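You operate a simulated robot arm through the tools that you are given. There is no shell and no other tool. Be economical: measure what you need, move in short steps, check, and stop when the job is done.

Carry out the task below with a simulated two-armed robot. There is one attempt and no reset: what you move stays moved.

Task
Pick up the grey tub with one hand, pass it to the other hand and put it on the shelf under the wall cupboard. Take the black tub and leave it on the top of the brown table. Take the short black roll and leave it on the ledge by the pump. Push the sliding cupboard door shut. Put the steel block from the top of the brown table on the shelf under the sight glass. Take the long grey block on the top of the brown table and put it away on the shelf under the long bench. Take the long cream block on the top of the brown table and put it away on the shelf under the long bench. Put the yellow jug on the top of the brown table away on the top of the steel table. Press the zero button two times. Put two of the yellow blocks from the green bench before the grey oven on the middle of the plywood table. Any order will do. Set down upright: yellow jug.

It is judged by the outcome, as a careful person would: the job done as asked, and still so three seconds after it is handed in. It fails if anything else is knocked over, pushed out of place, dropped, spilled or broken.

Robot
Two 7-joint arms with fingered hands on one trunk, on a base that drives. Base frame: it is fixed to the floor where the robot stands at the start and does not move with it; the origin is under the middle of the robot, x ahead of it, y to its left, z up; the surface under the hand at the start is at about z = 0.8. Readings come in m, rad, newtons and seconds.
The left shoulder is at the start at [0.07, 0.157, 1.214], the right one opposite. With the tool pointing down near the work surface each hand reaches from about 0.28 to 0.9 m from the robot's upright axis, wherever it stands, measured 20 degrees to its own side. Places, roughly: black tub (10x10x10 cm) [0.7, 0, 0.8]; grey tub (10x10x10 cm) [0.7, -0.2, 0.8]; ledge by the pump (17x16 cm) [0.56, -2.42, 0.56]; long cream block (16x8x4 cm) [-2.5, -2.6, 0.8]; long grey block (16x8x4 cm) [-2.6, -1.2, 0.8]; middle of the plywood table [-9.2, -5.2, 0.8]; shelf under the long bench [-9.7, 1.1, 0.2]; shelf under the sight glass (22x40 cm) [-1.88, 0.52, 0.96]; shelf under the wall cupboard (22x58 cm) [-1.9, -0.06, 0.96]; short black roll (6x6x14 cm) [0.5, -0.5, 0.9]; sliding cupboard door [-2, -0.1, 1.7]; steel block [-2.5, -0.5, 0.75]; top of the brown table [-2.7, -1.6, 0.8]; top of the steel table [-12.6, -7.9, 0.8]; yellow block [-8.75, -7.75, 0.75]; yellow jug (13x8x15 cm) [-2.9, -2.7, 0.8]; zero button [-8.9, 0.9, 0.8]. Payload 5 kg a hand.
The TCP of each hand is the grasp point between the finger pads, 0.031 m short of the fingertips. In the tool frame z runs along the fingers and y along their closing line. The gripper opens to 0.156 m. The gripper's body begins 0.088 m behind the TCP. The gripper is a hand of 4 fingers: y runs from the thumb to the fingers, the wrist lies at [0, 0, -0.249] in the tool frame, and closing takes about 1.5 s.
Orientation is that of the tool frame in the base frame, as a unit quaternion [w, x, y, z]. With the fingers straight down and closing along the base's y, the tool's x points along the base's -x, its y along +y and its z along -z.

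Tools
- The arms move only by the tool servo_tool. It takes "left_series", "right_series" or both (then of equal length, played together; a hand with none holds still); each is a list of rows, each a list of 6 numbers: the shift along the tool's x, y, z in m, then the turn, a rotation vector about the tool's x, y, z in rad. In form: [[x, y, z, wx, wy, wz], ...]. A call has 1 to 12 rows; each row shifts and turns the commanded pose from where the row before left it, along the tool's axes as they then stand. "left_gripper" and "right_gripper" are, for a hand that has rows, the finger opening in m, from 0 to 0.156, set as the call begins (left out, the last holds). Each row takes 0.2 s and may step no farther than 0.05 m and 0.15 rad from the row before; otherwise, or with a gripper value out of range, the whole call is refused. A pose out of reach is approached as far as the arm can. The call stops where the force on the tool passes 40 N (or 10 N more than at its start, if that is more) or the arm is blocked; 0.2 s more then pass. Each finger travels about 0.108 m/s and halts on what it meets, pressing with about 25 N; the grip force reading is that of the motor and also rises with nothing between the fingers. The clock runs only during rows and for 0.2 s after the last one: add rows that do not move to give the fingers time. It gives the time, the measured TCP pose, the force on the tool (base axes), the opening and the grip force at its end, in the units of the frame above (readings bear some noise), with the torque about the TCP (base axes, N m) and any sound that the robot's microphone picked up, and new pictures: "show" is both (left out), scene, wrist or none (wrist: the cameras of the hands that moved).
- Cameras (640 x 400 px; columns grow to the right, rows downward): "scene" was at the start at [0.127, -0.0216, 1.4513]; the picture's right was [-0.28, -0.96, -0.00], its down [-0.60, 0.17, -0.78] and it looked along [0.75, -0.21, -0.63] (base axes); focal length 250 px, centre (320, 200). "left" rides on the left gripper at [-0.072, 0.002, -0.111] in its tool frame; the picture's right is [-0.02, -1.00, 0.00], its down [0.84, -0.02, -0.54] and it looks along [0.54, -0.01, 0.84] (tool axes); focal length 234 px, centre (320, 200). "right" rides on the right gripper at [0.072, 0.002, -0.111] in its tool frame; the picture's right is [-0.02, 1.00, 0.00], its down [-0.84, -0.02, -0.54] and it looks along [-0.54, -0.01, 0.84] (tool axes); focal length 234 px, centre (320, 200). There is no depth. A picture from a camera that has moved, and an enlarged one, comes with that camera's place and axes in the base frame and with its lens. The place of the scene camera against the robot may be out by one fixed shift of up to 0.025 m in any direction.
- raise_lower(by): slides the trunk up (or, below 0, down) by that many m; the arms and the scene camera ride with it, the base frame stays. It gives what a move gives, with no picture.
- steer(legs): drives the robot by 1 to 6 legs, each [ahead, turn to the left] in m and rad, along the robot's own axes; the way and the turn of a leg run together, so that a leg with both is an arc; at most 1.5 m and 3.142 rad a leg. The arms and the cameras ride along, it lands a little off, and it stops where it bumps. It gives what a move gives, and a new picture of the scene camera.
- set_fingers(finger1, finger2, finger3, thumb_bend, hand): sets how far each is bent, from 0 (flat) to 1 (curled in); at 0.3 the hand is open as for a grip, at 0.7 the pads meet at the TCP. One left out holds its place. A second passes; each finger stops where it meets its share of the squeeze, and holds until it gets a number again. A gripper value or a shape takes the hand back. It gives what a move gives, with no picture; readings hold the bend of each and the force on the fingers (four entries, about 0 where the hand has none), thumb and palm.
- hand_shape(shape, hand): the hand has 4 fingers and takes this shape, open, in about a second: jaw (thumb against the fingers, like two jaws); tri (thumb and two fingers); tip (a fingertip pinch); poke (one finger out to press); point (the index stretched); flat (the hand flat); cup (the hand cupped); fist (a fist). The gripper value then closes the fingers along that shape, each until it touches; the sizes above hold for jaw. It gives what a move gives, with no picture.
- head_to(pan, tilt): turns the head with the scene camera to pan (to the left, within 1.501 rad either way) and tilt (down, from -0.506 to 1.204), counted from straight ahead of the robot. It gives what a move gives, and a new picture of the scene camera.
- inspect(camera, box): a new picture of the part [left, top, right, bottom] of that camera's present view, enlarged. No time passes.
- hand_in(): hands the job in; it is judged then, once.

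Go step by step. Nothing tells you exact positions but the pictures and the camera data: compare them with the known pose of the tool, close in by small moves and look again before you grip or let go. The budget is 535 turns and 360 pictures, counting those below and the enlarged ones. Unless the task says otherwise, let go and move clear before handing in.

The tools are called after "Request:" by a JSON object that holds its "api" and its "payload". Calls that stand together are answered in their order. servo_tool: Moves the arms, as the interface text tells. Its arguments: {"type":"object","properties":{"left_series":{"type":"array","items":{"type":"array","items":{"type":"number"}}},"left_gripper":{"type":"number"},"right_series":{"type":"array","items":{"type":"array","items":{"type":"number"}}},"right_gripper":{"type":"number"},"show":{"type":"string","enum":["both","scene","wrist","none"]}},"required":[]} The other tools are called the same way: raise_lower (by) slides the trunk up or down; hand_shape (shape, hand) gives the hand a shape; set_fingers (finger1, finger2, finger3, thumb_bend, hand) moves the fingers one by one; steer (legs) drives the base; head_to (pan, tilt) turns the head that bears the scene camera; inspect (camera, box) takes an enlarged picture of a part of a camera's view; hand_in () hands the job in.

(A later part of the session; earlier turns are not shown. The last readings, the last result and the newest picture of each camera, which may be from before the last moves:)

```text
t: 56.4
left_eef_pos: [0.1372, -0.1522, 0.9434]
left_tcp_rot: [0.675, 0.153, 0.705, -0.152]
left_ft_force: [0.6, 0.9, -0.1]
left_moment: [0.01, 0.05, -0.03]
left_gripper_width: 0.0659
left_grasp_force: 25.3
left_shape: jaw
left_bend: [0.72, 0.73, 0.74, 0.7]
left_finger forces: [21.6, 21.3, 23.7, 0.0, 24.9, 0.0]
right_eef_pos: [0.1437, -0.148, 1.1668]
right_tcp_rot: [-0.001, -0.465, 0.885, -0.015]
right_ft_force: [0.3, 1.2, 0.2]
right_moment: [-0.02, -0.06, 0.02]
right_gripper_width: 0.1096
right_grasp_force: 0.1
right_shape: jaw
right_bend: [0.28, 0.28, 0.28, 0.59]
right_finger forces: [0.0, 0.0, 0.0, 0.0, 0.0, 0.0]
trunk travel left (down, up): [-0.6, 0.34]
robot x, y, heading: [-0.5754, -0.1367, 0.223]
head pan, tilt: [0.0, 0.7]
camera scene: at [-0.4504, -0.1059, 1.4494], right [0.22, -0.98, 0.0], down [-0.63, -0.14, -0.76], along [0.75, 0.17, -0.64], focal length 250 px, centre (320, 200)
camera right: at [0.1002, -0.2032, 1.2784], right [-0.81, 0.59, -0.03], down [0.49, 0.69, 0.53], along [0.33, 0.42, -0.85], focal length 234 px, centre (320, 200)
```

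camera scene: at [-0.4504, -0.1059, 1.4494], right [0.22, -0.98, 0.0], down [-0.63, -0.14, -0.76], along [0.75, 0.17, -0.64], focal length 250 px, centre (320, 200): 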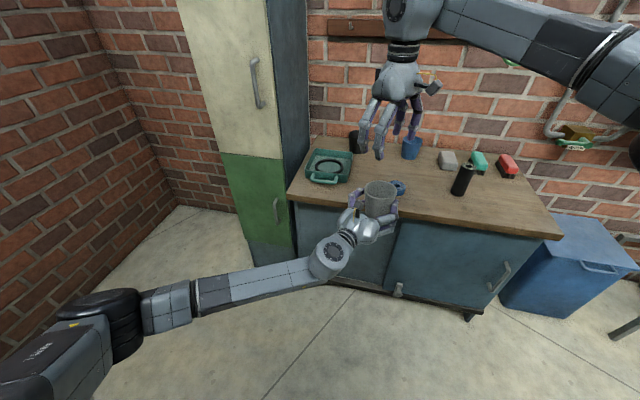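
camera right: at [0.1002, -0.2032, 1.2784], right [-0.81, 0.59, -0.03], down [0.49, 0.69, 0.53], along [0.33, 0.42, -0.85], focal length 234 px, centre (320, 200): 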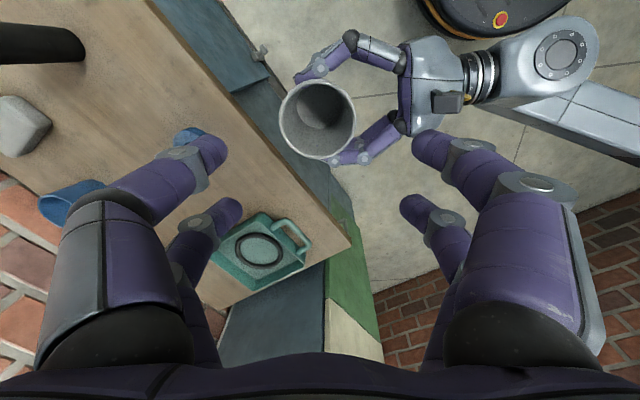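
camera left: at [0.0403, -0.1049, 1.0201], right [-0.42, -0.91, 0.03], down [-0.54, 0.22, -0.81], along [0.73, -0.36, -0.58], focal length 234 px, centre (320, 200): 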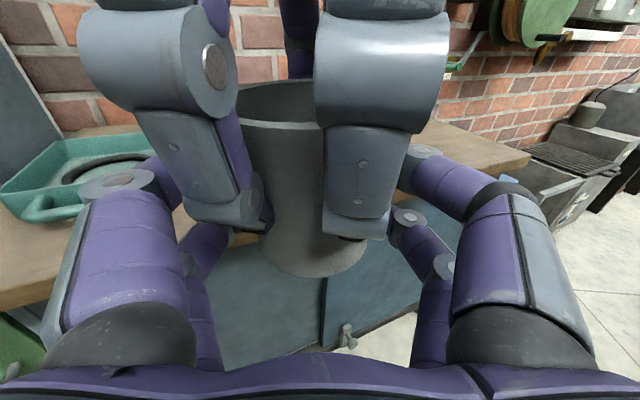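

The handover is done. Now I'll tuck both arms in, then turn round to find the shelf under the wall cupboard.

Request:
{"api": "servo_tool", "payload": {"left_series": [[-0.01, 0, -0.025, 0, 0, 0], [-0.01, 0, -0.025, 0, 0, 0], [-0.01, 0, -0.025, 0, 0, 0], [-0.01, 0, -0.025, 0, 0, 0], [-0.01, 0, -0.025, 0, 0, 0], [-0.01, 0, -0.025, 0, 0, 0], [0, 0, 0, 0, 0, 0], [0, 0, 0, 0, 0, 0]], "right_series": [[0.0255, -0.0275, 0, 0, 0, 0], [0.0255, -0.0275, 0, 0, 0, 0], [0.0255, -0.0275, 0, 0, 0, 0], [0.0255, -0.0275, 0, 0, 0, 0], [0.0255, -0.0275, 0, 0, 0, 0], [0.0255, -0.0275, 0, 0, 0, 0], [0.0255, -0.0275, 0, 0, 0, 0], [0.0255, -0.0275, 0, 0, 0, 0]], "right_gripper": 0.156, "show": "none"}}

Request:
{"api": "steer", "payload": {"legs": [[0, -1.6]]}}

```text
t: 58.2
left_eef_pos: [0.0036, -0.0908, 1.0101]
left_tcp_rot: [0.675, 0.154, 0.706, -0.152]
left_ft_force: [0.3, -0.3, -0.9]
left_moment: [0.01, 0.02, 0.0]
left_gripper_width: 0.0642
left_grasp_force: 25.1
left_shape: jaw
left_bend: [0.73, 0.73, 0.74, 0.71]
left_finger forces: [20.6, 21.0, 21.9, 0.1, 22.6, 0.0]
right_eef_pos: [0.2113, -0.4417, 1.1769]
right_tcp_rot: [-0.002, -0.465, 0.885, -0.015]
right_ft_force: [0.6, -1.0, 0.2]
right_moment: [0.02, 0.02, -0.02]
right_gripper_width: 0.156
right_grasp_force: 0.1
right_shape: jaw
right_bend: [0.3, 0.3, 0.3, 0.3]
right_finger forces: [0.1, 0.0, 0.0, 0.0, 0.0, 0.0]
trunk travel left (down, up): [-0.6, 0.34]
robot x, y, heading: [-0.5759, -0.1397, 0.229]
head pan, tilt: [0.0, 0.7]
```

```text
t: 62.4
left_eef_pos: [-0.5296, -0.7175, 1.009]
left_tcp_rot: [0.371, 0.606, 0.39, -0.585]
left_ft_force: [0.1, -0.3, -1.3]
left_moment: [0.02, 0.02, 0.01]
left_gripper_width: 0.0641
left_grasp_force: 24.7
left_shape: jaw
left_bend: [0.73, 0.73, 0.74, 0.71]
left_finger forces: [20.4, 20.9, 21.5, 0.1, 22.5, 0.1]
right_eef_pos: [-0.8778, -0.9261, 1.1767]
right_tcp_rot: [-0.013, 0.297, 0.955, -0.01]
right_ft_force: [0.0, -0.8, -0.1]
right_moment: [0.0, 0.03, -0.02]
right_gripper_width: 0.156
right_grasp_force: 0.0
right_shape: jaw
right_bend: [0.3, 0.3, 0.3, 0.3]
right_finger forces: [0.1, 0.0, 0.0, 0.0, 0.1, 0.0]
trunk travel left (down, up): [-0.6, 0.34]
robot x, y, heading: [-0.5788, -0.1346, -1.352]
head pan, tilt: [0.0, 0.7]
camera scene: at [-0.5526, -0.2675, 1.4494], right [-0.98, -0.22, 0.0], down [-0.14, 0.63, -0.76], along [0.17, -0.75, -0.64], focal length 250 px, centre (320, 200)
```

scene: 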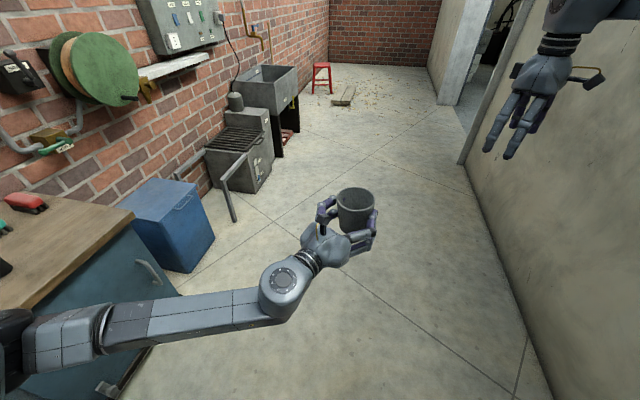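

A long wall stands to the right, at about x = −1.6. I'll look further right before turning more.

Request:
{"api": "head_to", "payload": {"pan": -1.4, "tilt": 0.3}}

```text
t: 63.9
left_eef_pos: [-0.5289, -0.7186, 1.0084]
left_tcp_rot: [0.37, 0.607, 0.39, -0.585]
left_ft_force: [0.6, -0.7, -1.1]
left_moment: [0.0, -0.02, -0.02]
left_gripper_width: 0.0639
left_grasp_force: 24.3
left_shape: jaw
left_bend: [0.73, 0.73, 0.74, 0.71]
left_finger forces: [20.3, 20.9, 21.6, 0.1, 22.4, 0.1]
right_eef_pos: [-0.879, -0.9269, 1.1767]
right_tcp_rot: [-0.013, 0.297, 0.955, -0.01]
right_ft_force: [-0.2, 0.3, -1.0]
right_moment: [-0.01, -0.02, 0.05]
right_gripper_width: 0.1559
right_grasp_force: 0.1
right_shape: jaw
right_bend: [0.3, 0.3, 0.3, 0.3]
right_finger forces: [0.0, 0.0, 0.0, 0.0, 0.0, 0.0]
trunk travel left (down, up): [-0.6, 0.34]
robot x, y, heading: [-0.5772, -0.136, -1.346]
head pan, tilt: [-1.4, 0.3]
camera scene: at [-0.6575, -0.2206, 1.4855], right [-0.38, 0.92, 0.0], down [0.27, 0.11, -0.96], along [-0.88, -0.37, -0.3], focal length 250 px, centre (320, 200)
```

scene: 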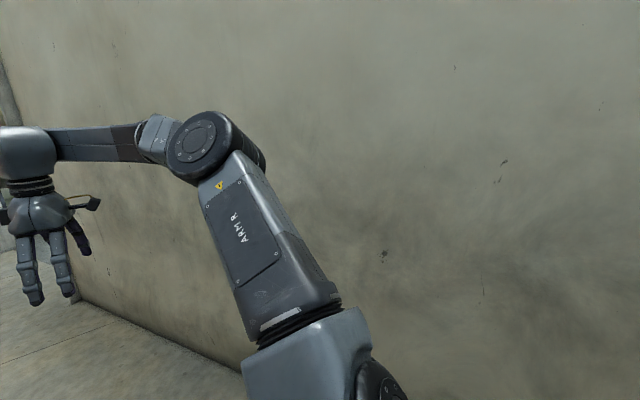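

No cupboard on this side, so the shelf must be on the far side of this wall, reached by the doorway down the room. Before that, the roll and its ledge are on this side: I'll shift the grey tub left, turn back and take the roll.

Request:
{"api": "servo_tool", "payload": {"left_series": [[-0.012, 0.0224, -0.035, 0, 0, 0], [-0.012, 0.0224, -0.035, 0, 0, 0], [-0.012, 0.0224, -0.035, 0, 0, 0], [-0.012, 0.0224, -0.035, 0, 0, 0], [-0.012, 0.0224, -0.035, 0, 0, 0], [0, 0, 0, 0, 0, 0]], "show": "none"}}

Request:
{"api": "head_to", "payload": {"pan": -0.2, "tilt": 0.7}}

Request:
{"api": "steer", "payload": {"legs": [[0, 1.35], [0.3, 0]]}}

```text
t: 65.3
left_eef_pos: [-0.355, -0.6097, 1.078]
left_tcp_rot: [0.369, 0.608, 0.39, -0.584]
left_ft_force: [0.4, -0.6, -1.2]
left_moment: [0.0, -0.05, 0.0]
left_gripper_width: 0.0641
left_grasp_force: 24.0
left_shape: jaw
left_bend: [0.73, 0.73, 0.74, 0.71]
left_finger forces: [20.3, 21.0, 21.2, 0.1, 22.4, 0.1]
right_eef_pos: [-0.8793, -0.9266, 1.1758]
right_tcp_rot: [-0.013, 0.298, 0.954, -0.008]
right_ft_force: [0.6, 0.5, -0.2]
right_moment: [0.02, 0.01, 0.01]
right_gripper_width: 0.1558
right_grasp_force: 0.0
right_shape: jaw
right_bend: [0.3, 0.3, 0.3, 0.3]
right_finger forces: [0.0, 0.1, 0.0, 0.1, 0.1, 0.0]
trunk travel left (down, up): [-0.6, 0.34]
robot x, y, heading: [-0.5777, -0.1378, -1.35]
head pan, tilt: [-1.4, 0.3]
```

```text
t: 66.7
left_eef_pos: [-0.3549, -0.6095, 1.078]
left_tcp_rot: [0.371, 0.606, 0.391, -0.585]
left_ft_force: [0.3, -1.0, 0.5]
left_moment: [0.02, 0.0, -0.03]
left_gripper_width: 0.0638
left_grasp_force: 25.2
left_shape: jaw
left_bend: [0.73, 0.73, 0.74, 0.71]
left_finger forces: [20.3, 20.8, 21.2, 0.0, 22.4, 0.0]
right_eef_pos: [-0.8792, -0.9259, 1.1772]
right_tcp_rot: [-0.013, 0.297, 0.955, -0.01]
right_ft_force: [0.3, 0.5, 0.4]
right_moment: [0.02, 0.0, -0.01]
right_gripper_width: 0.1559
right_grasp_force: 0.1
right_shape: jaw
right_bend: [0.3, 0.3, 0.3, 0.3]
right_finger forces: [0.1, 0.0, 0.0, 0.0, 0.0, 0.1]
trunk travel left (down, up): [-0.6, 0.34]
robot x, y, heading: [-0.5796, -0.1381, -1.351]
head pan, tilt: [-0.201, 0.7]
camera scene: at [-0.5694, -0.2695, 1.4494], right [-1.0, -0.02, 0.0], down [-0.01, 0.64, -0.77], along [0.02, -0.76, -0.64], focal length 250 px, centre (320, 200)
```

scene: 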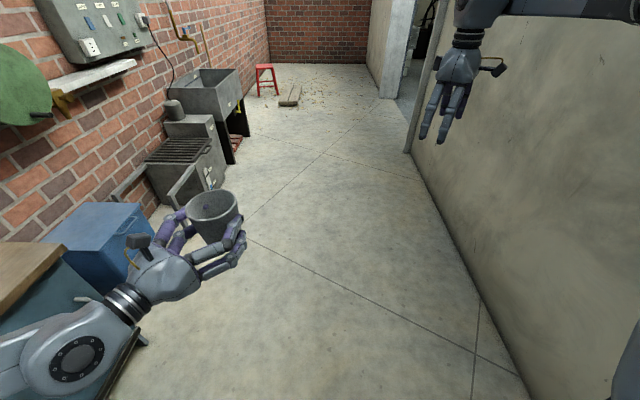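

```text
t: 72.2
left_eef_pos: [0.2284, -0.0047, 1.0776]
left_tcp_rot: [0.658, 0.22, 0.686, -0.217]
left_ft_force: [0.1, 0.2, -0.4]
left_moment: [-0.01, 0.05, 0.02]
left_gripper_width: 0.0637
left_grasp_force: 25.0
left_shape: jaw
left_bend: [0.73, 0.73, 0.74, 0.71]
left_finger forces: [20.1, 20.9, 20.8, 0.1, 22.3, 0.0]
right_eef_pos: [0.4368, -0.5801, 1.1765]
right_tcp_rot: [-0.004, -0.376, 0.926, -0.015]
right_ft_force: [0.0, 0.0, -0.2]
right_moment: [-0.04, -0.02, 0.01]
right_gripper_width: 0.1559
right_grasp_force: 0.0
right_shape: jaw
right_bend: [0.3, 0.3, 0.3, 0.3]
right_finger forces: [0.0, 0.1, 0.0, 0.0, 0.1, 0.0]
trunk travel left (down, up): [-0.6, 0.34]
robot x, y, heading: [-0.2775, -0.1309, 0.029]
head pan, tilt: [-0.201, 0.7]
camera scene: at [-0.1479, -0.141, 1.4494], right [-0.17, -0.98, 0.0], down [-0.63, 0.11, -0.76], along [0.75, -0.13, -0.64], focal length 250 px, centre (320, 200)
```

scene: 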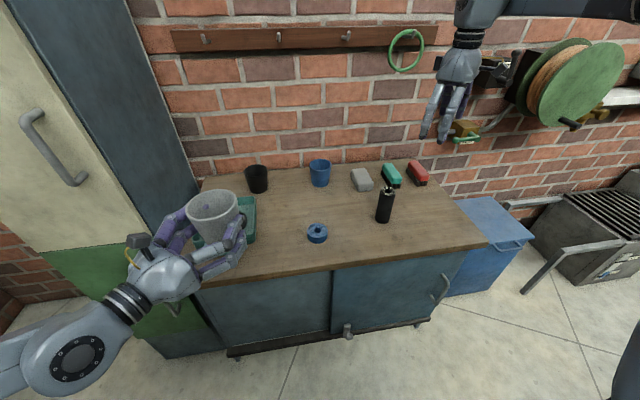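

The roll stands at about (0.46, −0.48). I'll bring the right hand over it.

Request:
{"api": "servo_tool", "payload": {"right_series": [[-0.022, 0.015, 0.035, 0, 0, 0], [-0.022, 0.015, 0.035, 0, 0, 0], [-0.022, 0.015, 0.035, 0, 0, 0], [-0.022, 0.015, 0.035, 0, 0, 0], [0, 0, 0, 0, 0, 0]], "show": "both"}}

```text
t: 73.4
left_eef_pos: [0.2282, -0.0037, 1.0786]
left_tcp_rot: [0.657, 0.222, 0.687, -0.218]
left_ft_force: [-0.2, 0.3, -0.1]
left_moment: [0.0, 0.02, 0.03]
left_gripper_width: 0.0639
left_grasp_force: 24.7
left_shape: jaw
left_bend: [0.73, 0.73, 0.74, 0.71]
left_finger forces: [20.1, 20.6, 20.9, 0.0, 22.2, 0.0]
right_eef_pos: [0.4568, -0.4819, 1.0343]
right_tcp_rot: [-0.004, -0.376, 0.927, -0.016]
right_ft_force: [0.0, 0.0, -1.1]
right_moment: [-0.03, -0.01, 0.01]
right_gripper_width: 0.1558
right_grasp_force: 0.1
right_shape: jaw
right_bend: [0.3, 0.3, 0.3, 0.3]
right_finger forces: [0.1, 0.0, 0.0, 0.1, 0.0, 0.0]
trunk travel left (down, up): [-0.6, 0.34]
robot x, y, heading: [-0.2775, -0.1333, 0.024]
head pan, tilt: [-0.201, 0.7]
camera scene: at [-0.1487, -0.1416, 1.4495], right [-0.17, -0.98, 0.0], down [-0.63, 0.11, -0.77], along [0.75, -0.13, -0.64], focal length 250 px, centre (320, 200)
camera right: at [0.4035, -0.5281, 1.1463], right [-0.68, 0.73, -0.03], down [0.61, 0.59, 0.53], along [0.41, 0.34, -0.85], focal length 234 px, centre (320, 200)
```

scene: 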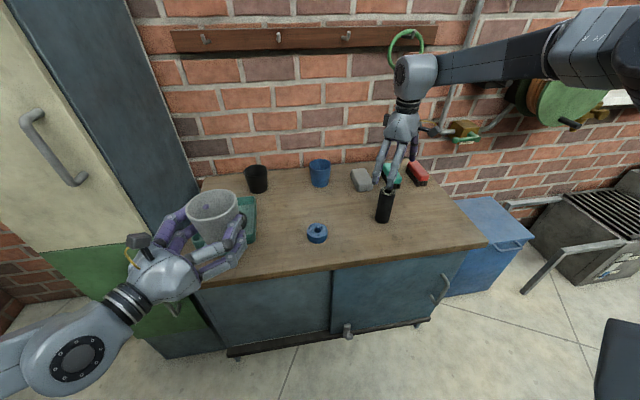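
right: 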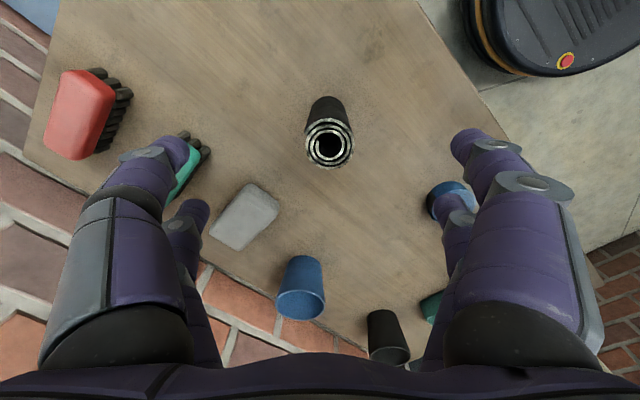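

Request:
{"api": "servo_tool", "payload": {"right_series": [[-0.001, 0.002, 0.035, 0, 0, 0], [-0.001, 0.002, 0.035, 0, 0, 0], [-0.001, 0.002, 0.035, 0, 0, 0], [-0.001, 0.002, 0.035, 0, 0, 0], [0, 0, 0, 0, 0, 0]], "right_gripper": 0.12, "show": "wrist"}}

```text
t: 74.6
left_eef_pos: [0.2278, -0.0033, 1.078]
left_tcp_rot: [0.657, 0.222, 0.687, -0.218]
left_ft_force: [-0.1, 0.4, -1.2]
left_moment: [-0.01, 0.0, 0.01]
left_gripper_width: 0.0635
left_grasp_force: 24.4
left_shape: jaw
left_bend: [0.73, 0.73, 0.74, 0.71]
left_finger forces: [20.2, 20.6, 20.9, 0.0, 22.2, 0.0]
right_eef_pos: [0.4586, -0.4759, 0.8942]
right_tcp_rot: [-0.004, -0.376, 0.927, -0.016]
right_ft_force: [0.5, 0.0, 0.4]
right_moment: [-0.06, 0.0, -0.02]
right_gripper_width: 0.1201
right_grasp_force: 0.1
right_shape: jaw
right_bend: [0.26, 0.26, 0.26, 0.51]
right_finger forces: [0.1, 0.0, 0.0, 0.0, 0.0, 0.1]
trunk travel left (down, up): [-0.6, 0.34]
robot x, y, heading: [-0.2779, -0.1293, 0.028]
head pan, tilt: [-0.201, 0.7]
camera right: at [0.4047, -0.5214, 1.0058], right [-0.68, 0.73, -0.03], down [0.61, 0.59, 0.53], along [0.41, 0.34, -0.85], focal length 234 px, centre (320, 200)
```

right: 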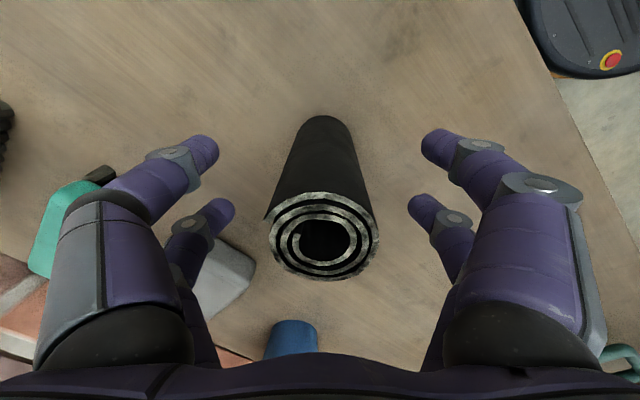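

Centred. Close and lift.

Request:
{"api": "servo_tool", "payload": {"right_series": [[0, 0, 0, 0, 0, 0], [0, 0, 0, 0, 0, 0], [0, 0, 0, 0, 0, 0], [0, 0, 0, 0, 0, 0], [0, 0, 0, 0, 0, 0], [0, 0, 0, 0, 0, 0], [0, 0, 0, 0, 0, 0], [0, 0, -0.03, 0, 0, 0], [0, 0, -0.04, 0, 0, 0], [0, 0, -0.04, 0, 0, 0], [0, 0, -0.04, 0, 0, 0], [0, 0, 0, 0, 0, 0]], "right_gripper": 0.02, "show": "both"}}

```text
t: 77.2
left_eef_pos: [0.2304, -0.0046, 1.0763]
left_tcp_rot: [0.657, 0.222, 0.687, -0.218]
left_ft_force: [0.2, 0.6, -0.4]
left_moment: [0.02, 0.02, 0.04]
left_gripper_width: 0.0639
left_grasp_force: 24.7
left_shape: jaw
left_bend: [0.73, 0.73, 0.74, 0.71]
left_finger forces: [20.1, 20.7, 20.9, 0.0, 22.3, 0.0]
right_eef_pos: [0.4598, -0.4734, 1.0418]
right_tcp_rot: [-0.004, -0.376, 0.927, -0.015]
right_ft_force: [0.7, 0.3, -4.3]
right_moment: [-0.02, 0.02, 0.0]
right_gripper_width: 0.0297
right_grasp_force: 25.7
right_shape: jaw
right_bend: [0.73, 0.73, 0.73, 0.7]
right_finger forces: [23.4, 23.2, 20.9, 0.0, 20.3, 0.0]
trunk travel left (down, up): [-0.6, 0.34]
robot x, y, heading: [-0.2793, -0.1317, 0.024]
head pan, tilt: [-0.201, 0.7]
camera scene: at [-0.1465, -0.1417, 1.4492], right [-0.17, -0.98, 0.0], down [-0.64, 0.11, -0.76], along [0.75, -0.13, -0.65], focal length 250 px, centre (320, 200)
camera right: at [0.4064, -0.5179, 1.154], right [-0.68, 0.73, -0.03], down [0.61, 0.59, 0.53], along [0.4, 0.34, -0.85], focal length 234 px, centre (320, 200)
```

scene: 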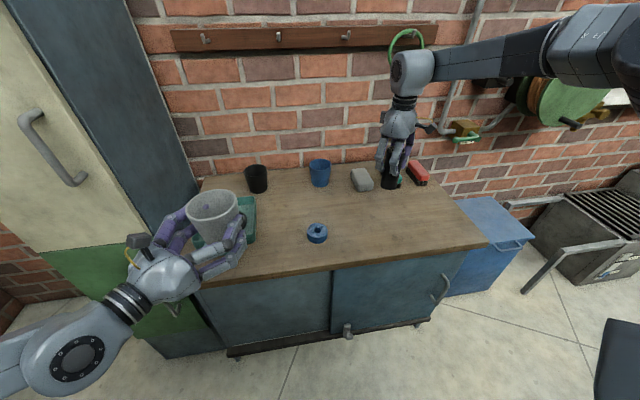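
right: 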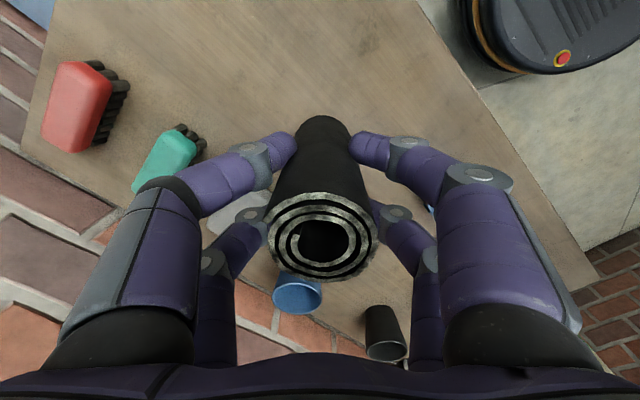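

Roll in hand. Now I'll back away and drive down the room towards the pump.

Request:
{"api": "steer", "payload": {"legs": [[-0.38, 0], [0, -1.6], [1.1, 0]]}}

Request:
{"api": "head_to", "payload": {"pan": 0.7, "tilt": 0.5}}

```text
t: 88.7
left_eef_pos: [-0.5453, -1.7622, 1.0762]
left_tcp_rot: [0.301, 0.647, 0.32, -0.623]
left_ft_force: [-0.7, -0.1, -1.4]
left_moment: [0.02, 0.03, -0.01]
left_gripper_width: 0.0634
left_grasp_force: 25.3
left_shape: jaw
left_bend: [0.73, 0.73, 0.74, 0.71]
left_finger forces: [20.1, 20.8, 20.7, 0.0, 22.3, 0.0]
right_eef_pos: [-1.0185, -1.9765, 1.0421]
right_tcp_rot: [-0.014, 0.403, 0.915, -0.009]
right_ft_force: [0.1, 0.4, -2.7]
right_moment: [-0.01, 0.02, 0.0]
right_gripper_width: 0.0294
right_grasp_force: 24.8
right_shape: jaw
right_bend: [0.73, 0.73, 0.73, 0.7]
right_finger forces: [20.9, 21.2, 21.1, 0.0, 20.9, 0.0]
trunk travel left (down, up): [-0.6, 0.34]
robot x, y, heading: [-0.6562, -1.2543, -1.575]
head pan, tilt: [-0.201, 0.7]
camera scene: at [-0.679, -1.3845, 1.4493], right [-0.98, 0.2, 0.0], down [0.13, 0.63, -0.76], along [-0.15, -0.75, -0.64], focal length 250 px, centre (320, 200)
```

scene: 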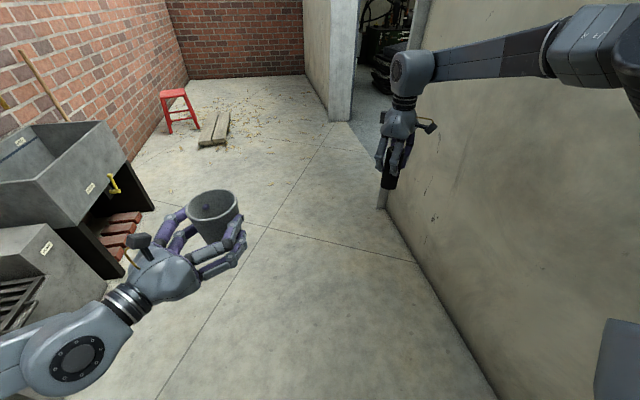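

```text
t: 89.9
left_eef_pos: [-0.5458, -1.7621, 1.077]
left_tcp_rot: [0.303, 0.647, 0.321, -0.622]
left_ft_force: [0.8, 1.0, -1.1]
left_moment: [0.05, -0.01, 0.01]
left_gripper_width: 0.0636
left_grasp_force: 24.7
left_shape: jaw
left_bend: [0.73, 0.73, 0.74, 0.71]
left_finger forces: [20.1, 20.7, 20.7, 0.1, 22.3, 0.0]
right_eef_pos: [-1.0182, -1.9775, 1.0423]
right_tcp_rot: [-0.014, 0.402, 0.915, -0.008]
right_ft_force: [0.2, 0.2, -3.0]
right_moment: [0.0, -0.01, -0.02]
right_gripper_width: 0.0294
right_grasp_force: 25.1
right_shape: jaw
right_bend: [0.73, 0.73, 0.73, 0.7]
right_finger forces: [21.0, 21.2, 21.0, 0.0, 20.9, 0.0]
trunk travel left (down, up): [-0.6, 0.34]
robot x, y, heading: [-0.6536, -1.2534, -1.575]
head pan, tilt: [0.7, 0.499]
camera scene: at [-0.6036, -1.3712, 1.467], right [-0.77, -0.64, 0.0], down [-0.31, 0.37, -0.88], along [0.56, -0.67, -0.48], focal length 250 px, centre (320, 200)
```

scene: 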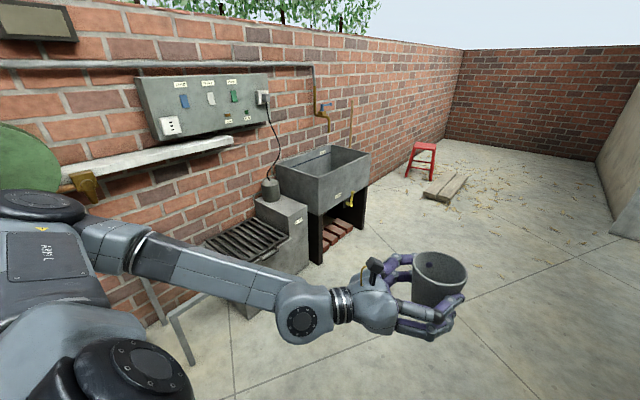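

The pump stands on a stepped block by the sink; the ledge should be its top, around pixel (289, 207). A closer look.

Request:
{"api": "inspect", "payload": {"camera": "scene", "box": [200, 140, 380, 260]}}

```text
3.33 times, centred on (290, 200) of scene
camera zoom: at [-0.6036, -1.3712, 1.467], right [-0.77, -0.64, 0.0], down [-0.31, 0.37, -0.88], along [0.56, -0.67, -0.48], focal length 834 px, centre (420, 200)
```

zoom: 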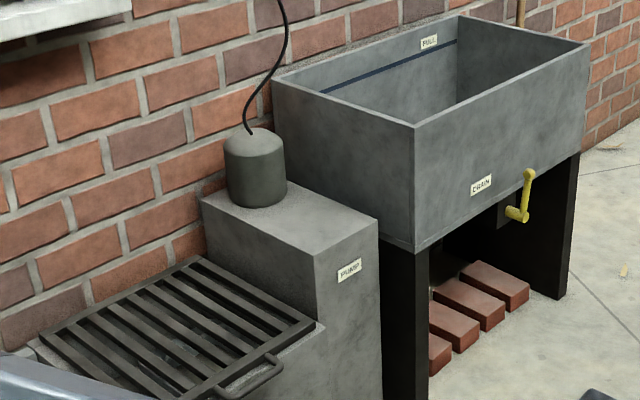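

The ledge is the free front part of the "PUMP" block top: x 0.47–0.64, y −2.33 to −2.50, z 0.56. I'll drive up facing it.

Request:
{"api": "steer", "payload": {"legs": [[0.95, 0], [0, 1.575], [0.4, 0]]}}

Request:
{"api": "head_to", "payload": {"pan": -0.25, "tilt": 0.8}}

```text
t: 100.9
left_eef_pos: [0.2547, -2.0902, 1.0766]
left_tcp_rot: [0.654, 0.228, 0.686, -0.224]
left_ft_force: [0.9, 0.2, -0.1]
left_moment: [-0.02, 0.03, -0.01]
left_gripper_width: 0.0635
left_grasp_force: 25.0
left_shape: jaw
left_bend: [0.73, 0.73, 0.74, 0.71]
left_finger forces: [20.0, 20.5, 20.4, 0.1, 22.3, 0.0]
right_eef_pos: [0.4747, -2.5623, 1.043]
right_tcp_rot: [-0.004, -0.366, 0.93, -0.016]
right_ft_force: [-0.3, -0.6, -3.4]
right_moment: [-0.02, 0.0, -0.03]
right_gripper_width: 0.0288
right_grasp_force: 25.2
right_shape: jaw
right_bend: [0.73, 0.73, 0.73, 0.7]
right_finger forces: [18.8, 19.7, 21.5, 0.0, 21.2, 0.0]
trunk travel left (down, up): [-0.6, 0.34]
robot x, y, heading: [-0.2568, -2.2095, 0.006]
head pan, tilt: [0.7, 0.499]
camera scene: at [-0.1398, -2.1448, 1.4671], right [0.65, -0.76, 0.0], down [-0.36, -0.31, -0.88], along [0.67, 0.57, -0.48], focal length 250 px, centre (320, 200)
```

scene: 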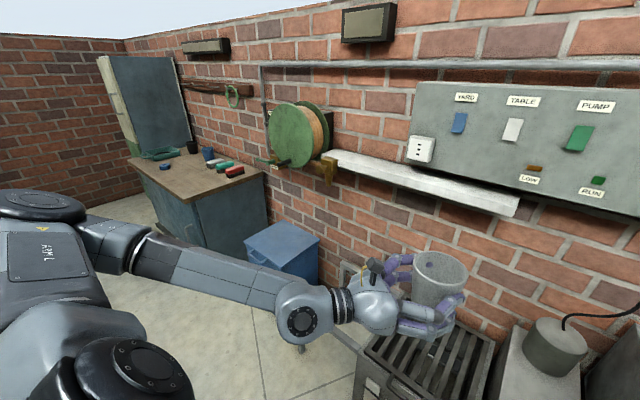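

```text
t: 102.1
left_eef_pos: [0.2534, -2.0906, 1.0775]
left_tcp_rot: [0.655, 0.228, 0.685, -0.223]
left_ft_force: [0.2, 0.3, -1.2]
left_moment: [-0.02, 0.01, 0.0]
left_gripper_width: 0.0636
left_grasp_force: 24.9
left_shape: jaw
left_bend: [0.73, 0.73, 0.74, 0.71]
left_finger forces: [20.1, 20.6, 20.4, 0.0, 22.2, 0.0]
right_eef_pos: [0.4742, -2.5637, 1.0423]
right_tcp_rot: [-0.005, -0.367, 0.93, -0.016]
right_ft_force: [-0.2, -0.8, -2.8]
right_moment: [0.0, 0.03, 0.0]
right_gripper_width: 0.029
right_grasp_force: 24.9
right_shape: jaw
right_bend: [0.73, 0.73, 0.73, 0.7]
right_finger forces: [18.9, 19.8, 21.4, 0.0, 21.3, 0.0]
trunk travel left (down, up): [-0.6, 0.34]
robot x, y, heading: [-0.2533, -2.2086, 0.005]
head pan, tilt: [-0.25, 0.799]
camera scene: at [-0.1305, -2.2234, 1.4411], right [-0.24, -0.97, 0.0], down [-0.7, 0.17, -0.7], along [0.68, -0.17, -0.72], focal length 250 px, centre (320, 200)
```

scene: 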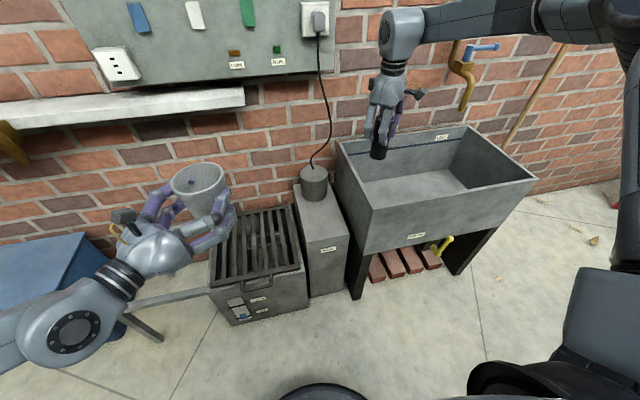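

The roll must come left from over the sink before lowering. Moving it over the ledge at this height first.

Request:
{"api": "servo_tool", "payload": {"right_series": [[-0.036, 0.018, 0, 0, 0, 0], [-0.036, 0.018, 0, 0, 0, 0], [-0.036, 0.018, 0, 0, 0, 0], [-0.036, 0.018, 0, 0, 0, 0], [0, 0, 0, 0, 0, 0]], "show": "none"}}

Request:
{"api": "raise_lower", "payload": {"by": -0.2}}

Request:
{"api": "inspect", "payload": {"camera": "scene", "box": [240, 120, 480, 270]}}

Request:
{"api": "inspect", "payload": {"camera": "right", "box": [0, 0, 640, 400]}}

```text
t: 103.3
left_eef_pos: [0.2555, -2.0912, 1.0769]
left_tcp_rot: [0.655, 0.228, 0.685, -0.223]
left_ft_force: [0.8, -0.1, -0.2]
left_moment: [0.02, 0.0, 0.02]
left_gripper_width: 0.0634
left_grasp_force: 24.9
left_shape: jaw
left_bend: [0.73, 0.73, 0.74, 0.71]
left_finger forces: [20.2, 20.6, 20.4, 0.1, 22.3, 0.1]
right_eef_pos: [0.4915, -2.4306, 1.0412]
right_tcp_rot: [-0.002, -0.367, 0.93, -0.015]
right_ft_force: [0.1, -0.3, -3.2]
right_moment: [0.03, 0.0, -0.02]
right_gripper_width: 0.0285
right_grasp_force: 24.5
right_shape: jaw
right_bend: [0.73, 0.73, 0.73, 0.7]
right_finger forces: [20.0, 20.8, 22.2, 0.0, 22.0, 0.1]
right hand out of reach, approached as far as the arm can: row 3, 4
trunk travel left (down, up): [-0.6, 0.34]
robot x, y, heading: [-0.2585, -2.2072, 0.008]
head pan, tilt: [-0.25, 0.799]
```

```text
t: 105.5
left_eef_pos: [0.254, -2.0904, 0.8784]
left_tcp_rot: [0.656, 0.228, 0.684, -0.224]
left_ft_force: [0.7, -0.1, 0.3]
left_moment: [-0.02, 0.04, -0.01]
left_gripper_width: 0.0633
left_grasp_force: 24.8
left_shape: jaw
left_bend: [0.73, 0.73, 0.74, 0.71]
left_finger forces: [20.1, 20.6, 20.3, 0.0, 22.2, 0.0]
right_eef_pos: [0.4911, -2.4284, 0.8418]
right_tcp_rot: [-0.002, -0.366, 0.93, -0.015]
right_ft_force: [0.5, -0.2, -3.2]
right_moment: [0.02, -0.01, -0.02]
right_gripper_width: 0.0285
right_grasp_force: 24.4
right_shape: jaw
right_bend: [0.73, 0.73, 0.73, 0.7]
right_finger forces: [20.0, 20.9, 22.0, 0.0, 21.9, 0.0]
trunk travel left (down, up): [-0.4, 0.54]
robot x, y, heading: [-0.2534, -2.2054, 0.007]
head pan, tilt: [-0.25, 0.799]
```

```text
2.67 times, centred on (360, 195) of scene
camera zoom: at [-0.131, -2.2233, 1.2412], right [-0.24, -0.97, 0.0], down [-0.7, 0.17, -0.7], along [0.68, -0.17, -0.72], focal length 667 px, centre (213, 213)
```

zoom: 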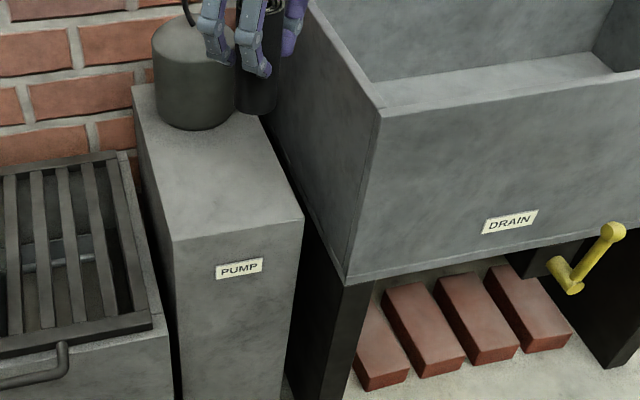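

```text
1.00 times, centred on (320, 200) of right (not enlarged: the box is as wide or as high as the picture)
camera zoom: at [0.4365, -2.4729, 0.9537], right [-0.66, 0.75, -0.03], down [0.62, 0.57, 0.53], along [0.41, 0.34, -0.85], focal length 234 px, centre (320, 200)
```

zoom: 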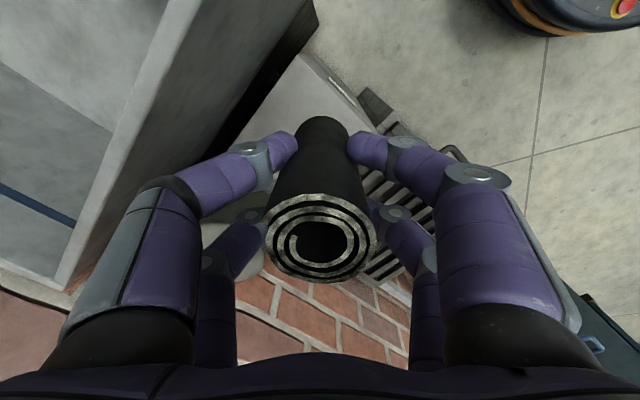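

Ledge centre confirmed at about (0.565, −2.41), pump front at x ≈ 0.70. I'll move the roll over it.

Request:
{"api": "servo_tool", "payload": {"right_series": [[-0.033, -0.015, 0, 0, 0, 0], [-0.033, -0.015, 0, 0, 0, 0], [0, 0, 0.03, 0, 0, 0], [0, 0, 0.03, 0, 0, 0], [0, 0, 0, 0, 0, 0]], "show": "scene"}}

```text
t: 106.7
left_eef_pos: [0.2535, -2.0904, 0.8784]
left_tcp_rot: [0.655, 0.228, 0.685, -0.224]
left_ft_force: [0.3, 0.0, -0.7]
left_moment: [-0.01, 0.0, -0.03]
left_gripper_width: 0.0635
left_grasp_force: 25.1
left_shape: jaw
left_bend: [0.73, 0.73, 0.74, 0.71]
left_finger forces: [20.2, 20.6, 20.5, 0.1, 22.3, 0.1]
right_eef_pos: [0.4836, -2.4305, 0.7835]
right_tcp_rot: [-0.001, -0.366, 0.93, -0.015]
right_ft_force: [-0.4, 0.2, -2.8]
right_moment: [0.0, 0.01, 0.03]
right_gripper_width: 0.0285
right_grasp_force: 25.0
right_shape: jaw
right_bend: [0.73, 0.73, 0.73, 0.7]
right_finger forces: [20.1, 21.0, 22.1, 0.1, 22.0, 0.0]
right hand out of reach, approached as far as the arm can: row 1, 2, 3, 4
trunk travel left (down, up): [-0.4, 0.54]
robot x, y, heading: [-0.2555, -2.205, 0.01]
head pan, tilt: [-0.25, 0.799]
camera scene: at [-0.1309, -2.2231, 1.2411], right [-0.24, -0.97, 0.0], down [-0.7, 0.17, -0.7], along [0.68, -0.17, -0.72], focal length 250 px, centre (320, 200)
```

scene: 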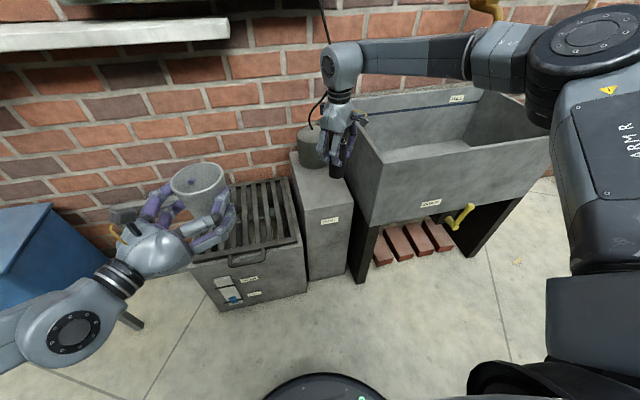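

Out of reach by a few centimetres; I'll roll the base 8 cm forward.

Request:
{"api": "steer", "payload": {"legs": [[0.085, 0.0]]}}

Request:
{"api": "inspect", "payload": {"camera": "right", "box": [0, 0, 640, 400]}}

```text
t: 107.7
left_eef_pos: [0.3389, -2.0896, 0.8773]
left_tcp_rot: [0.654, 0.228, 0.685, -0.224]
left_ft_force: [1.2, 0.3, -0.9]
left_moment: [-0.02, 0.0, -0.03]
left_gripper_width: 0.0634
left_grasp_force: 24.8
left_shape: jaw
left_bend: [0.73, 0.73, 0.74, 0.71]
left_finger forces: [20.1, 20.7, 20.4, 0.0, 22.3, 0.1]
right_eef_pos: [0.5689, -2.4306, 0.7811]
right_tcp_rot: [-0.002, -0.366, 0.93, -0.015]
right_ft_force: [0.0, -0.6, -3.9]
right_moment: [-0.01, 0.0, -0.03]
right_gripper_width: 0.0285
right_grasp_force: 24.9
right_shape: jaw
right_bend: [0.73, 0.73, 0.73, 0.7]
right_finger forces: [20.1, 21.0, 22.2, 0.1, 22.1, 0.0]
trunk travel left (down, up): [-0.4, 0.54]
robot x, y, heading: [-0.1732, -2.2058, 0.009]
head pan, tilt: [-0.25, 0.799]
camera scene: at [-0.0464, -2.2227, 1.2409], right [-0.24, -0.97, 0.0], down [-0.7, 0.17, -0.7], along [0.68, -0.17, -0.72], focal length 250 px, centre (320, 200)
```

scene: 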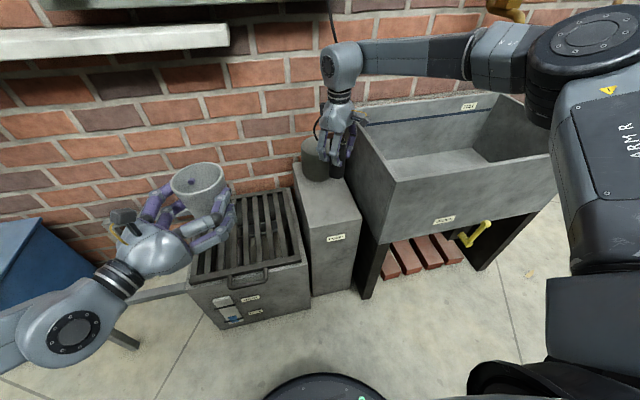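

```text
1.00 times, centred on (320, 200) of right (not enlarged: the box is as wide or as high as the picture)
camera zoom: at [0.5134, -2.4758, 0.893], right [-0.66, 0.75, -0.03], down [0.62, 0.57, 0.53], along [0.41, 0.34, -0.85], focal length 234 px, centre (320, 200)
```

zoom: 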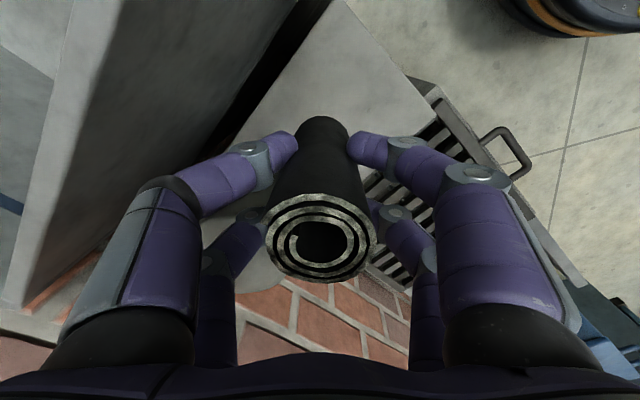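

Now lower: to just above the ledge first.

Request:
{"api": "servo_tool", "payload": {"right_series": [[-0.003, 0.011, 0, 0, 0, 0], [-0.003, 0.011, 0, 0, 0, 0], [0, 0, 0.03, 0, 0, 0], [0, 0, 0.03, 0, 0, 0], [0, 0, 0.03, 0, 0, 0], [0, 0, 0.015, 0, 0, 0], [0, 0, 0, 0, 0, 0]], "show": "both"}}

Request:
{"api": "inspect", "payload": {"camera": "scene", "box": [240, 100, 440, 240]}}

```text
t: 109.3
left_eef_pos: [0.3354, -2.0891, 0.8775]
left_tcp_rot: [0.655, 0.228, 0.685, -0.223]
left_ft_force: [-1.3, 0.4, -1.0]
left_moment: [-0.06, 0.0, -0.03]
left_gripper_width: 0.0634
left_grasp_force: 25.2
left_shape: jaw
left_bend: [0.73, 0.73, 0.74, 0.71]
left_finger forces: [20.0, 20.5, 20.4, 0.0, 22.3, 0.1]
right_eef_pos: [0.5311, -2.4274, 0.6883]
right_tcp_rot: [0.001, -0.366, 0.93, -0.015]
right_ft_force: [-0.5, 0.0, -2.4]
right_moment: [-0.01, 0.01, -0.01]
right_gripper_width: 0.0286
right_grasp_force: 24.8
right_shape: jaw
right_bend: [0.73, 0.73, 0.73, 0.7]
right_finger forces: [20.6, 21.4, 22.4, 0.0, 22.2, 0.0]
right hand out of reach, approached as far as the arm can: row 3, 4, 5, 6
trunk travel left (down, up): [-0.4, 0.54]
robot x, y, heading: [-0.1704, -2.2039, 0.012]
head pan, tilt: [-0.25, 0.799]
camera scene: at [-0.0479, -2.2227, 1.2411], right [-0.24, -0.97, 0.0], down [-0.7, 0.17, -0.7], along [0.68, -0.17, -0.72], focal length 250 px, centre (320, 200)
camera right: at [0.476, -2.4731, 0.7989], right [-0.66, 0.75, -0.03], down [0.62, 0.57, 0.54], along [0.42, 0.34, -0.84], focal length 234 px, centre (320, 200)
```

scene: 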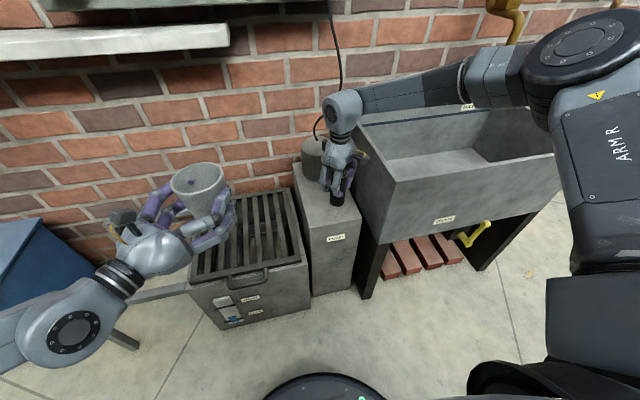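
right: 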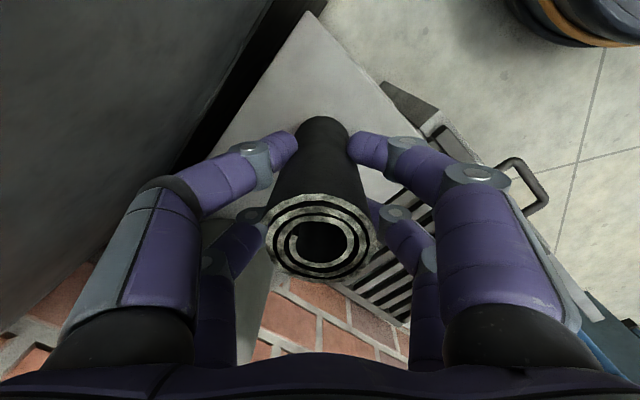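

```text
2.86 times, centred on (340, 170) of scene
camera zoom: at [-0.0479, -2.2227, 1.2411], right [-0.24, -0.97, 0.0], down [-0.7, 0.17, -0.7], along [0.68, -0.17, -0.72], focal length 714 px, centre (263, 286)
```

zoom: 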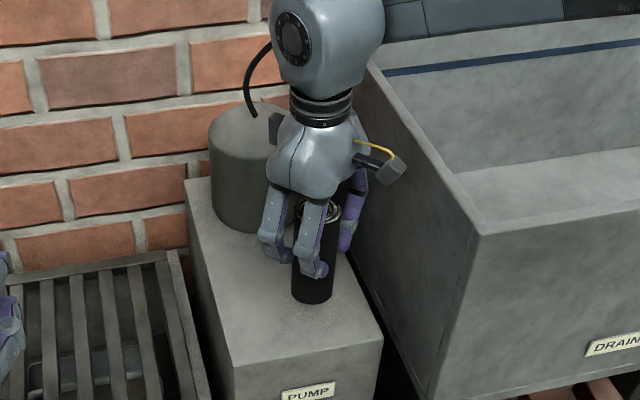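

The arm drew back to x 0.53 as it lowered. I'll nudge the base 3 cm forward and finish lowering with the trunk.

Request:
{"api": "steer", "payload": {"legs": [[0.03, 0.0]]}}

Request:
{"api": "raise_lower", "payload": {"by": -0.025}}

Request:
{"api": "inspect", "payload": {"camera": "scene", "box": [270, 120, 410, 220]}}

```text
t: 110.2
left_eef_pos: [0.3679, -2.0897, 0.8755]
left_tcp_rot: [0.654, 0.229, 0.685, -0.225]
left_ft_force: [0.3, -0.9, -1.1]
left_moment: [-0.02, -0.01, -0.05]
left_gripper_width: 0.0638
left_grasp_force: 25.1
left_shape: jaw
left_bend: [0.73, 0.73, 0.74, 0.71]
left_finger forces: [20.1, 20.6, 20.4, 0.0, 22.3, 0.1]
right_eef_pos: [0.562, -2.4289, 0.6862]
right_tcp_rot: [0.001, -0.367, 0.93, -0.015]
right_ft_force: [0.3, -0.4, -4.0]
right_moment: [0.0, 0.03, 0.04]
right_gripper_width: 0.0285
right_grasp_force: 25.4
right_shape: jaw
right_bend: [0.73, 0.73, 0.73, 0.7]
right_finger forces: [20.7, 21.5, 22.5, 0.1, 22.3, 0.0]
trunk travel left (down, up): [-0.4, 0.54]
robot x, y, heading: [-0.1449, -2.2062, 0.007]
head pan, tilt: [-0.25, 0.799]
camera scene: at [-0.0164, -2.2224, 1.2409], right [-0.24, -0.97, 0.0], down [-0.7, 0.17, -0.7], along [0.68, -0.17, -0.72], focal length 250 px, centre (320, 200)
```

scene: 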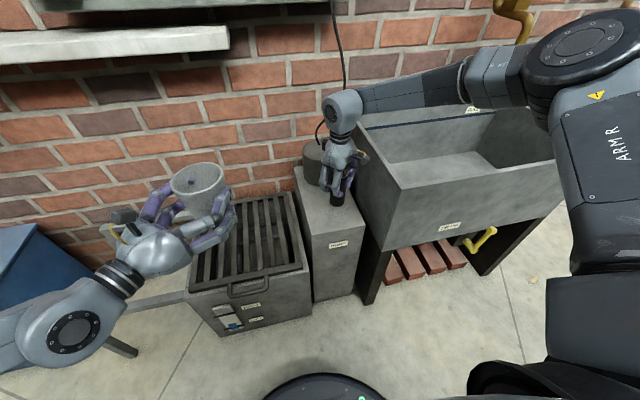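

```text
t: 110.9
left_eef_pos: [0.3651, -2.0888, 0.853]
left_tcp_rot: [0.655, 0.228, 0.685, -0.224]
left_ft_force: [-1.4, -1.3, -0.8]
left_moment: [0.0, 0.02, -0.01]
left_gripper_width: 0.0635
left_grasp_force: 24.9
left_shape: jaw
left_bend: [0.73, 0.73, 0.74, 0.71]
left_finger forces: [20.1, 20.6, 20.3, 0.0, 22.2, 0.0]
right_eef_pos: [0.5613, -2.4274, 0.6637]
right_tcp_rot: [0.001, -0.366, 0.931, -0.015]
right_ft_force: [-0.3, 0.1, -2.9]
right_moment: [-0.04, -0.04, -0.02]
right_gripper_width: 0.0287
right_grasp_force: 25.0
right_shape: jaw
right_bend: [0.73, 0.73, 0.73, 0.7]
right_finger forces: [20.8, 21.7, 22.6, 0.0, 22.4, 0.0]
trunk travel left (down, up): [-0.375, 0.565]
robot x, y, heading: [-0.1418, -2.207, 0.009]
head pan, tilt: [-0.25, 0.799]
```

```text
4.00 times, centred on (340, 170) of scene
camera zoom: at [-0.0193, -2.2226, 1.2162], right [-0.24, -0.97, 0.0], down [-0.7, 0.17, -0.7], along [0.68, -0.17, -0.72], focal length 1000 px, centre (240, 320)
```

zoom: 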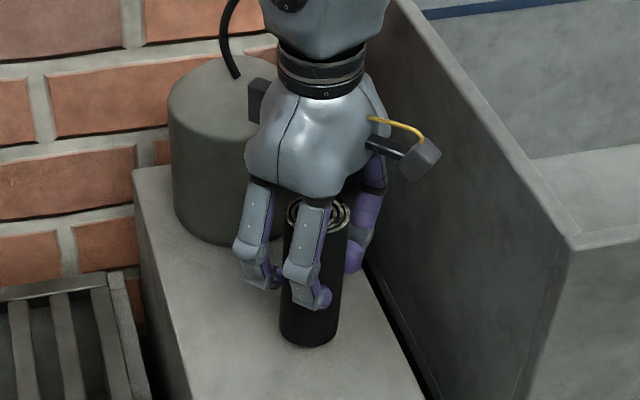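

Just above the surface. Lowering in small steps until it takes the weight.

Request:
{"api": "servo_tool", "payload": {"right_series": [[0, 0, 0.004, 0, 0, 0], [0, 0, 0.004, 0, 0, 0], [0, 0, 0, 0, 0, 0]], "show": "none"}}

```text
t: 111.7
left_eef_pos: [0.3658, -2.0899, 0.8531]
left_tcp_rot: [0.655, 0.228, 0.685, -0.223]
left_ft_force: [-0.8, 0.0, -0.7]
left_moment: [-0.04, -0.01, 0.04]
left_gripper_width: 0.0636
left_grasp_force: 25.2
left_shape: jaw
left_bend: [0.73, 0.73, 0.74, 0.71]
left_finger forces: [20.1, 20.6, 20.5, 0.1, 22.3, 0.0]
right_eef_pos: [0.5582, -2.4293, 0.6549]
right_tcp_rot: [0.001, -0.366, 0.93, -0.014]
right_ft_force: [1.0, 0.5, -4.0]
right_moment: [-0.02, 0.01, 0.03]
right_gripper_width: 0.0286
right_grasp_force: 25.3
right_shape: jaw
right_bend: [0.73, 0.73, 0.73, 0.7]
right_finger forces: [20.7, 21.7, 22.5, 0.1, 22.2, 0.0]
trunk travel left (down, up): [-0.375, 0.565]
robot x, y, heading: [-0.1434, -2.2056, 0.006]
head pan, tilt: [-0.25, 0.799]
```

Request:
{"api": "servo_tool", "payload": {"right_series": [[0, 0, 0.003, 0, 0, 0], [0, 0, 0.003, 0, 0, 0], [0, 0, 0.003, 0, 0, 0], [0, 0, 0, 0, 0, 0]], "show": "none"}}

Request:
{"api": "inspect", "payload": {"camera": "scene", "box": [270, 120, 410, 220]}}

```text
t: 112.7
left_eef_pos: [0.3665, -2.0887, 0.853]
left_tcp_rot: [0.656, 0.227, 0.684, -0.223]
left_ft_force: [0.2, -0.1, -0.5]
left_moment: [-0.01, 0.0, 0.01]
left_gripper_width: 0.0635
left_grasp_force: 24.9
left_shape: jaw
left_bend: [0.73, 0.73, 0.74, 0.71]
left_finger forces: [20.2, 20.6, 20.4, 0.0, 22.2, 0.0]
right_eef_pos: [0.5573, -2.43, 0.6517]
right_tcp_rot: [0.005, -0.367, 0.93, -0.015]
right_ft_force: [6.8, 0.1, 17.1]
right_moment: [-0.09, -0.2, 0.02]
right_gripper_width: 0.029
right_grasp_force: 25.4
right_shape: jaw
right_bend: [0.74, 0.73, 0.73, 0.7]
right_finger forces: [21.3, 23.8, 27.1, 0.1, 25.1, 0.1]
right hand out of reach, approached as far as the arm can: row 1
trunk travel left (down, up): [-0.375, 0.565]
robot x, y, heading: [-0.1441, -2.2044, 0.006]
head pan, tilt: [-0.25, 0.799]
```

```text
4.00 times, centred on (340, 170) of scene
camera zoom: at [-0.0199, -2.2218, 1.2165], right [-0.24, -0.97, 0.0], down [-0.7, 0.17, -0.7], along [0.68, -0.17, -0.72], focal length 1000 px, centre (240, 320)
```

zoom: 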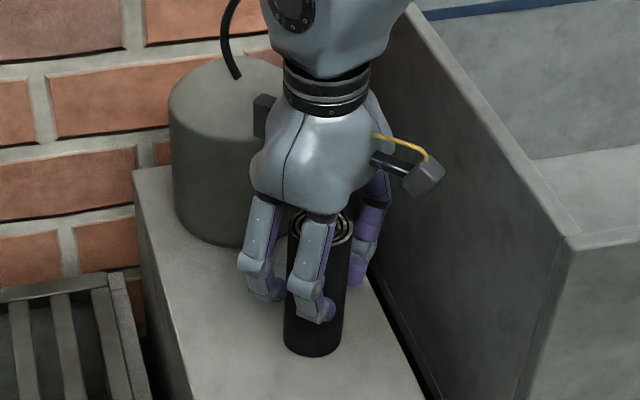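

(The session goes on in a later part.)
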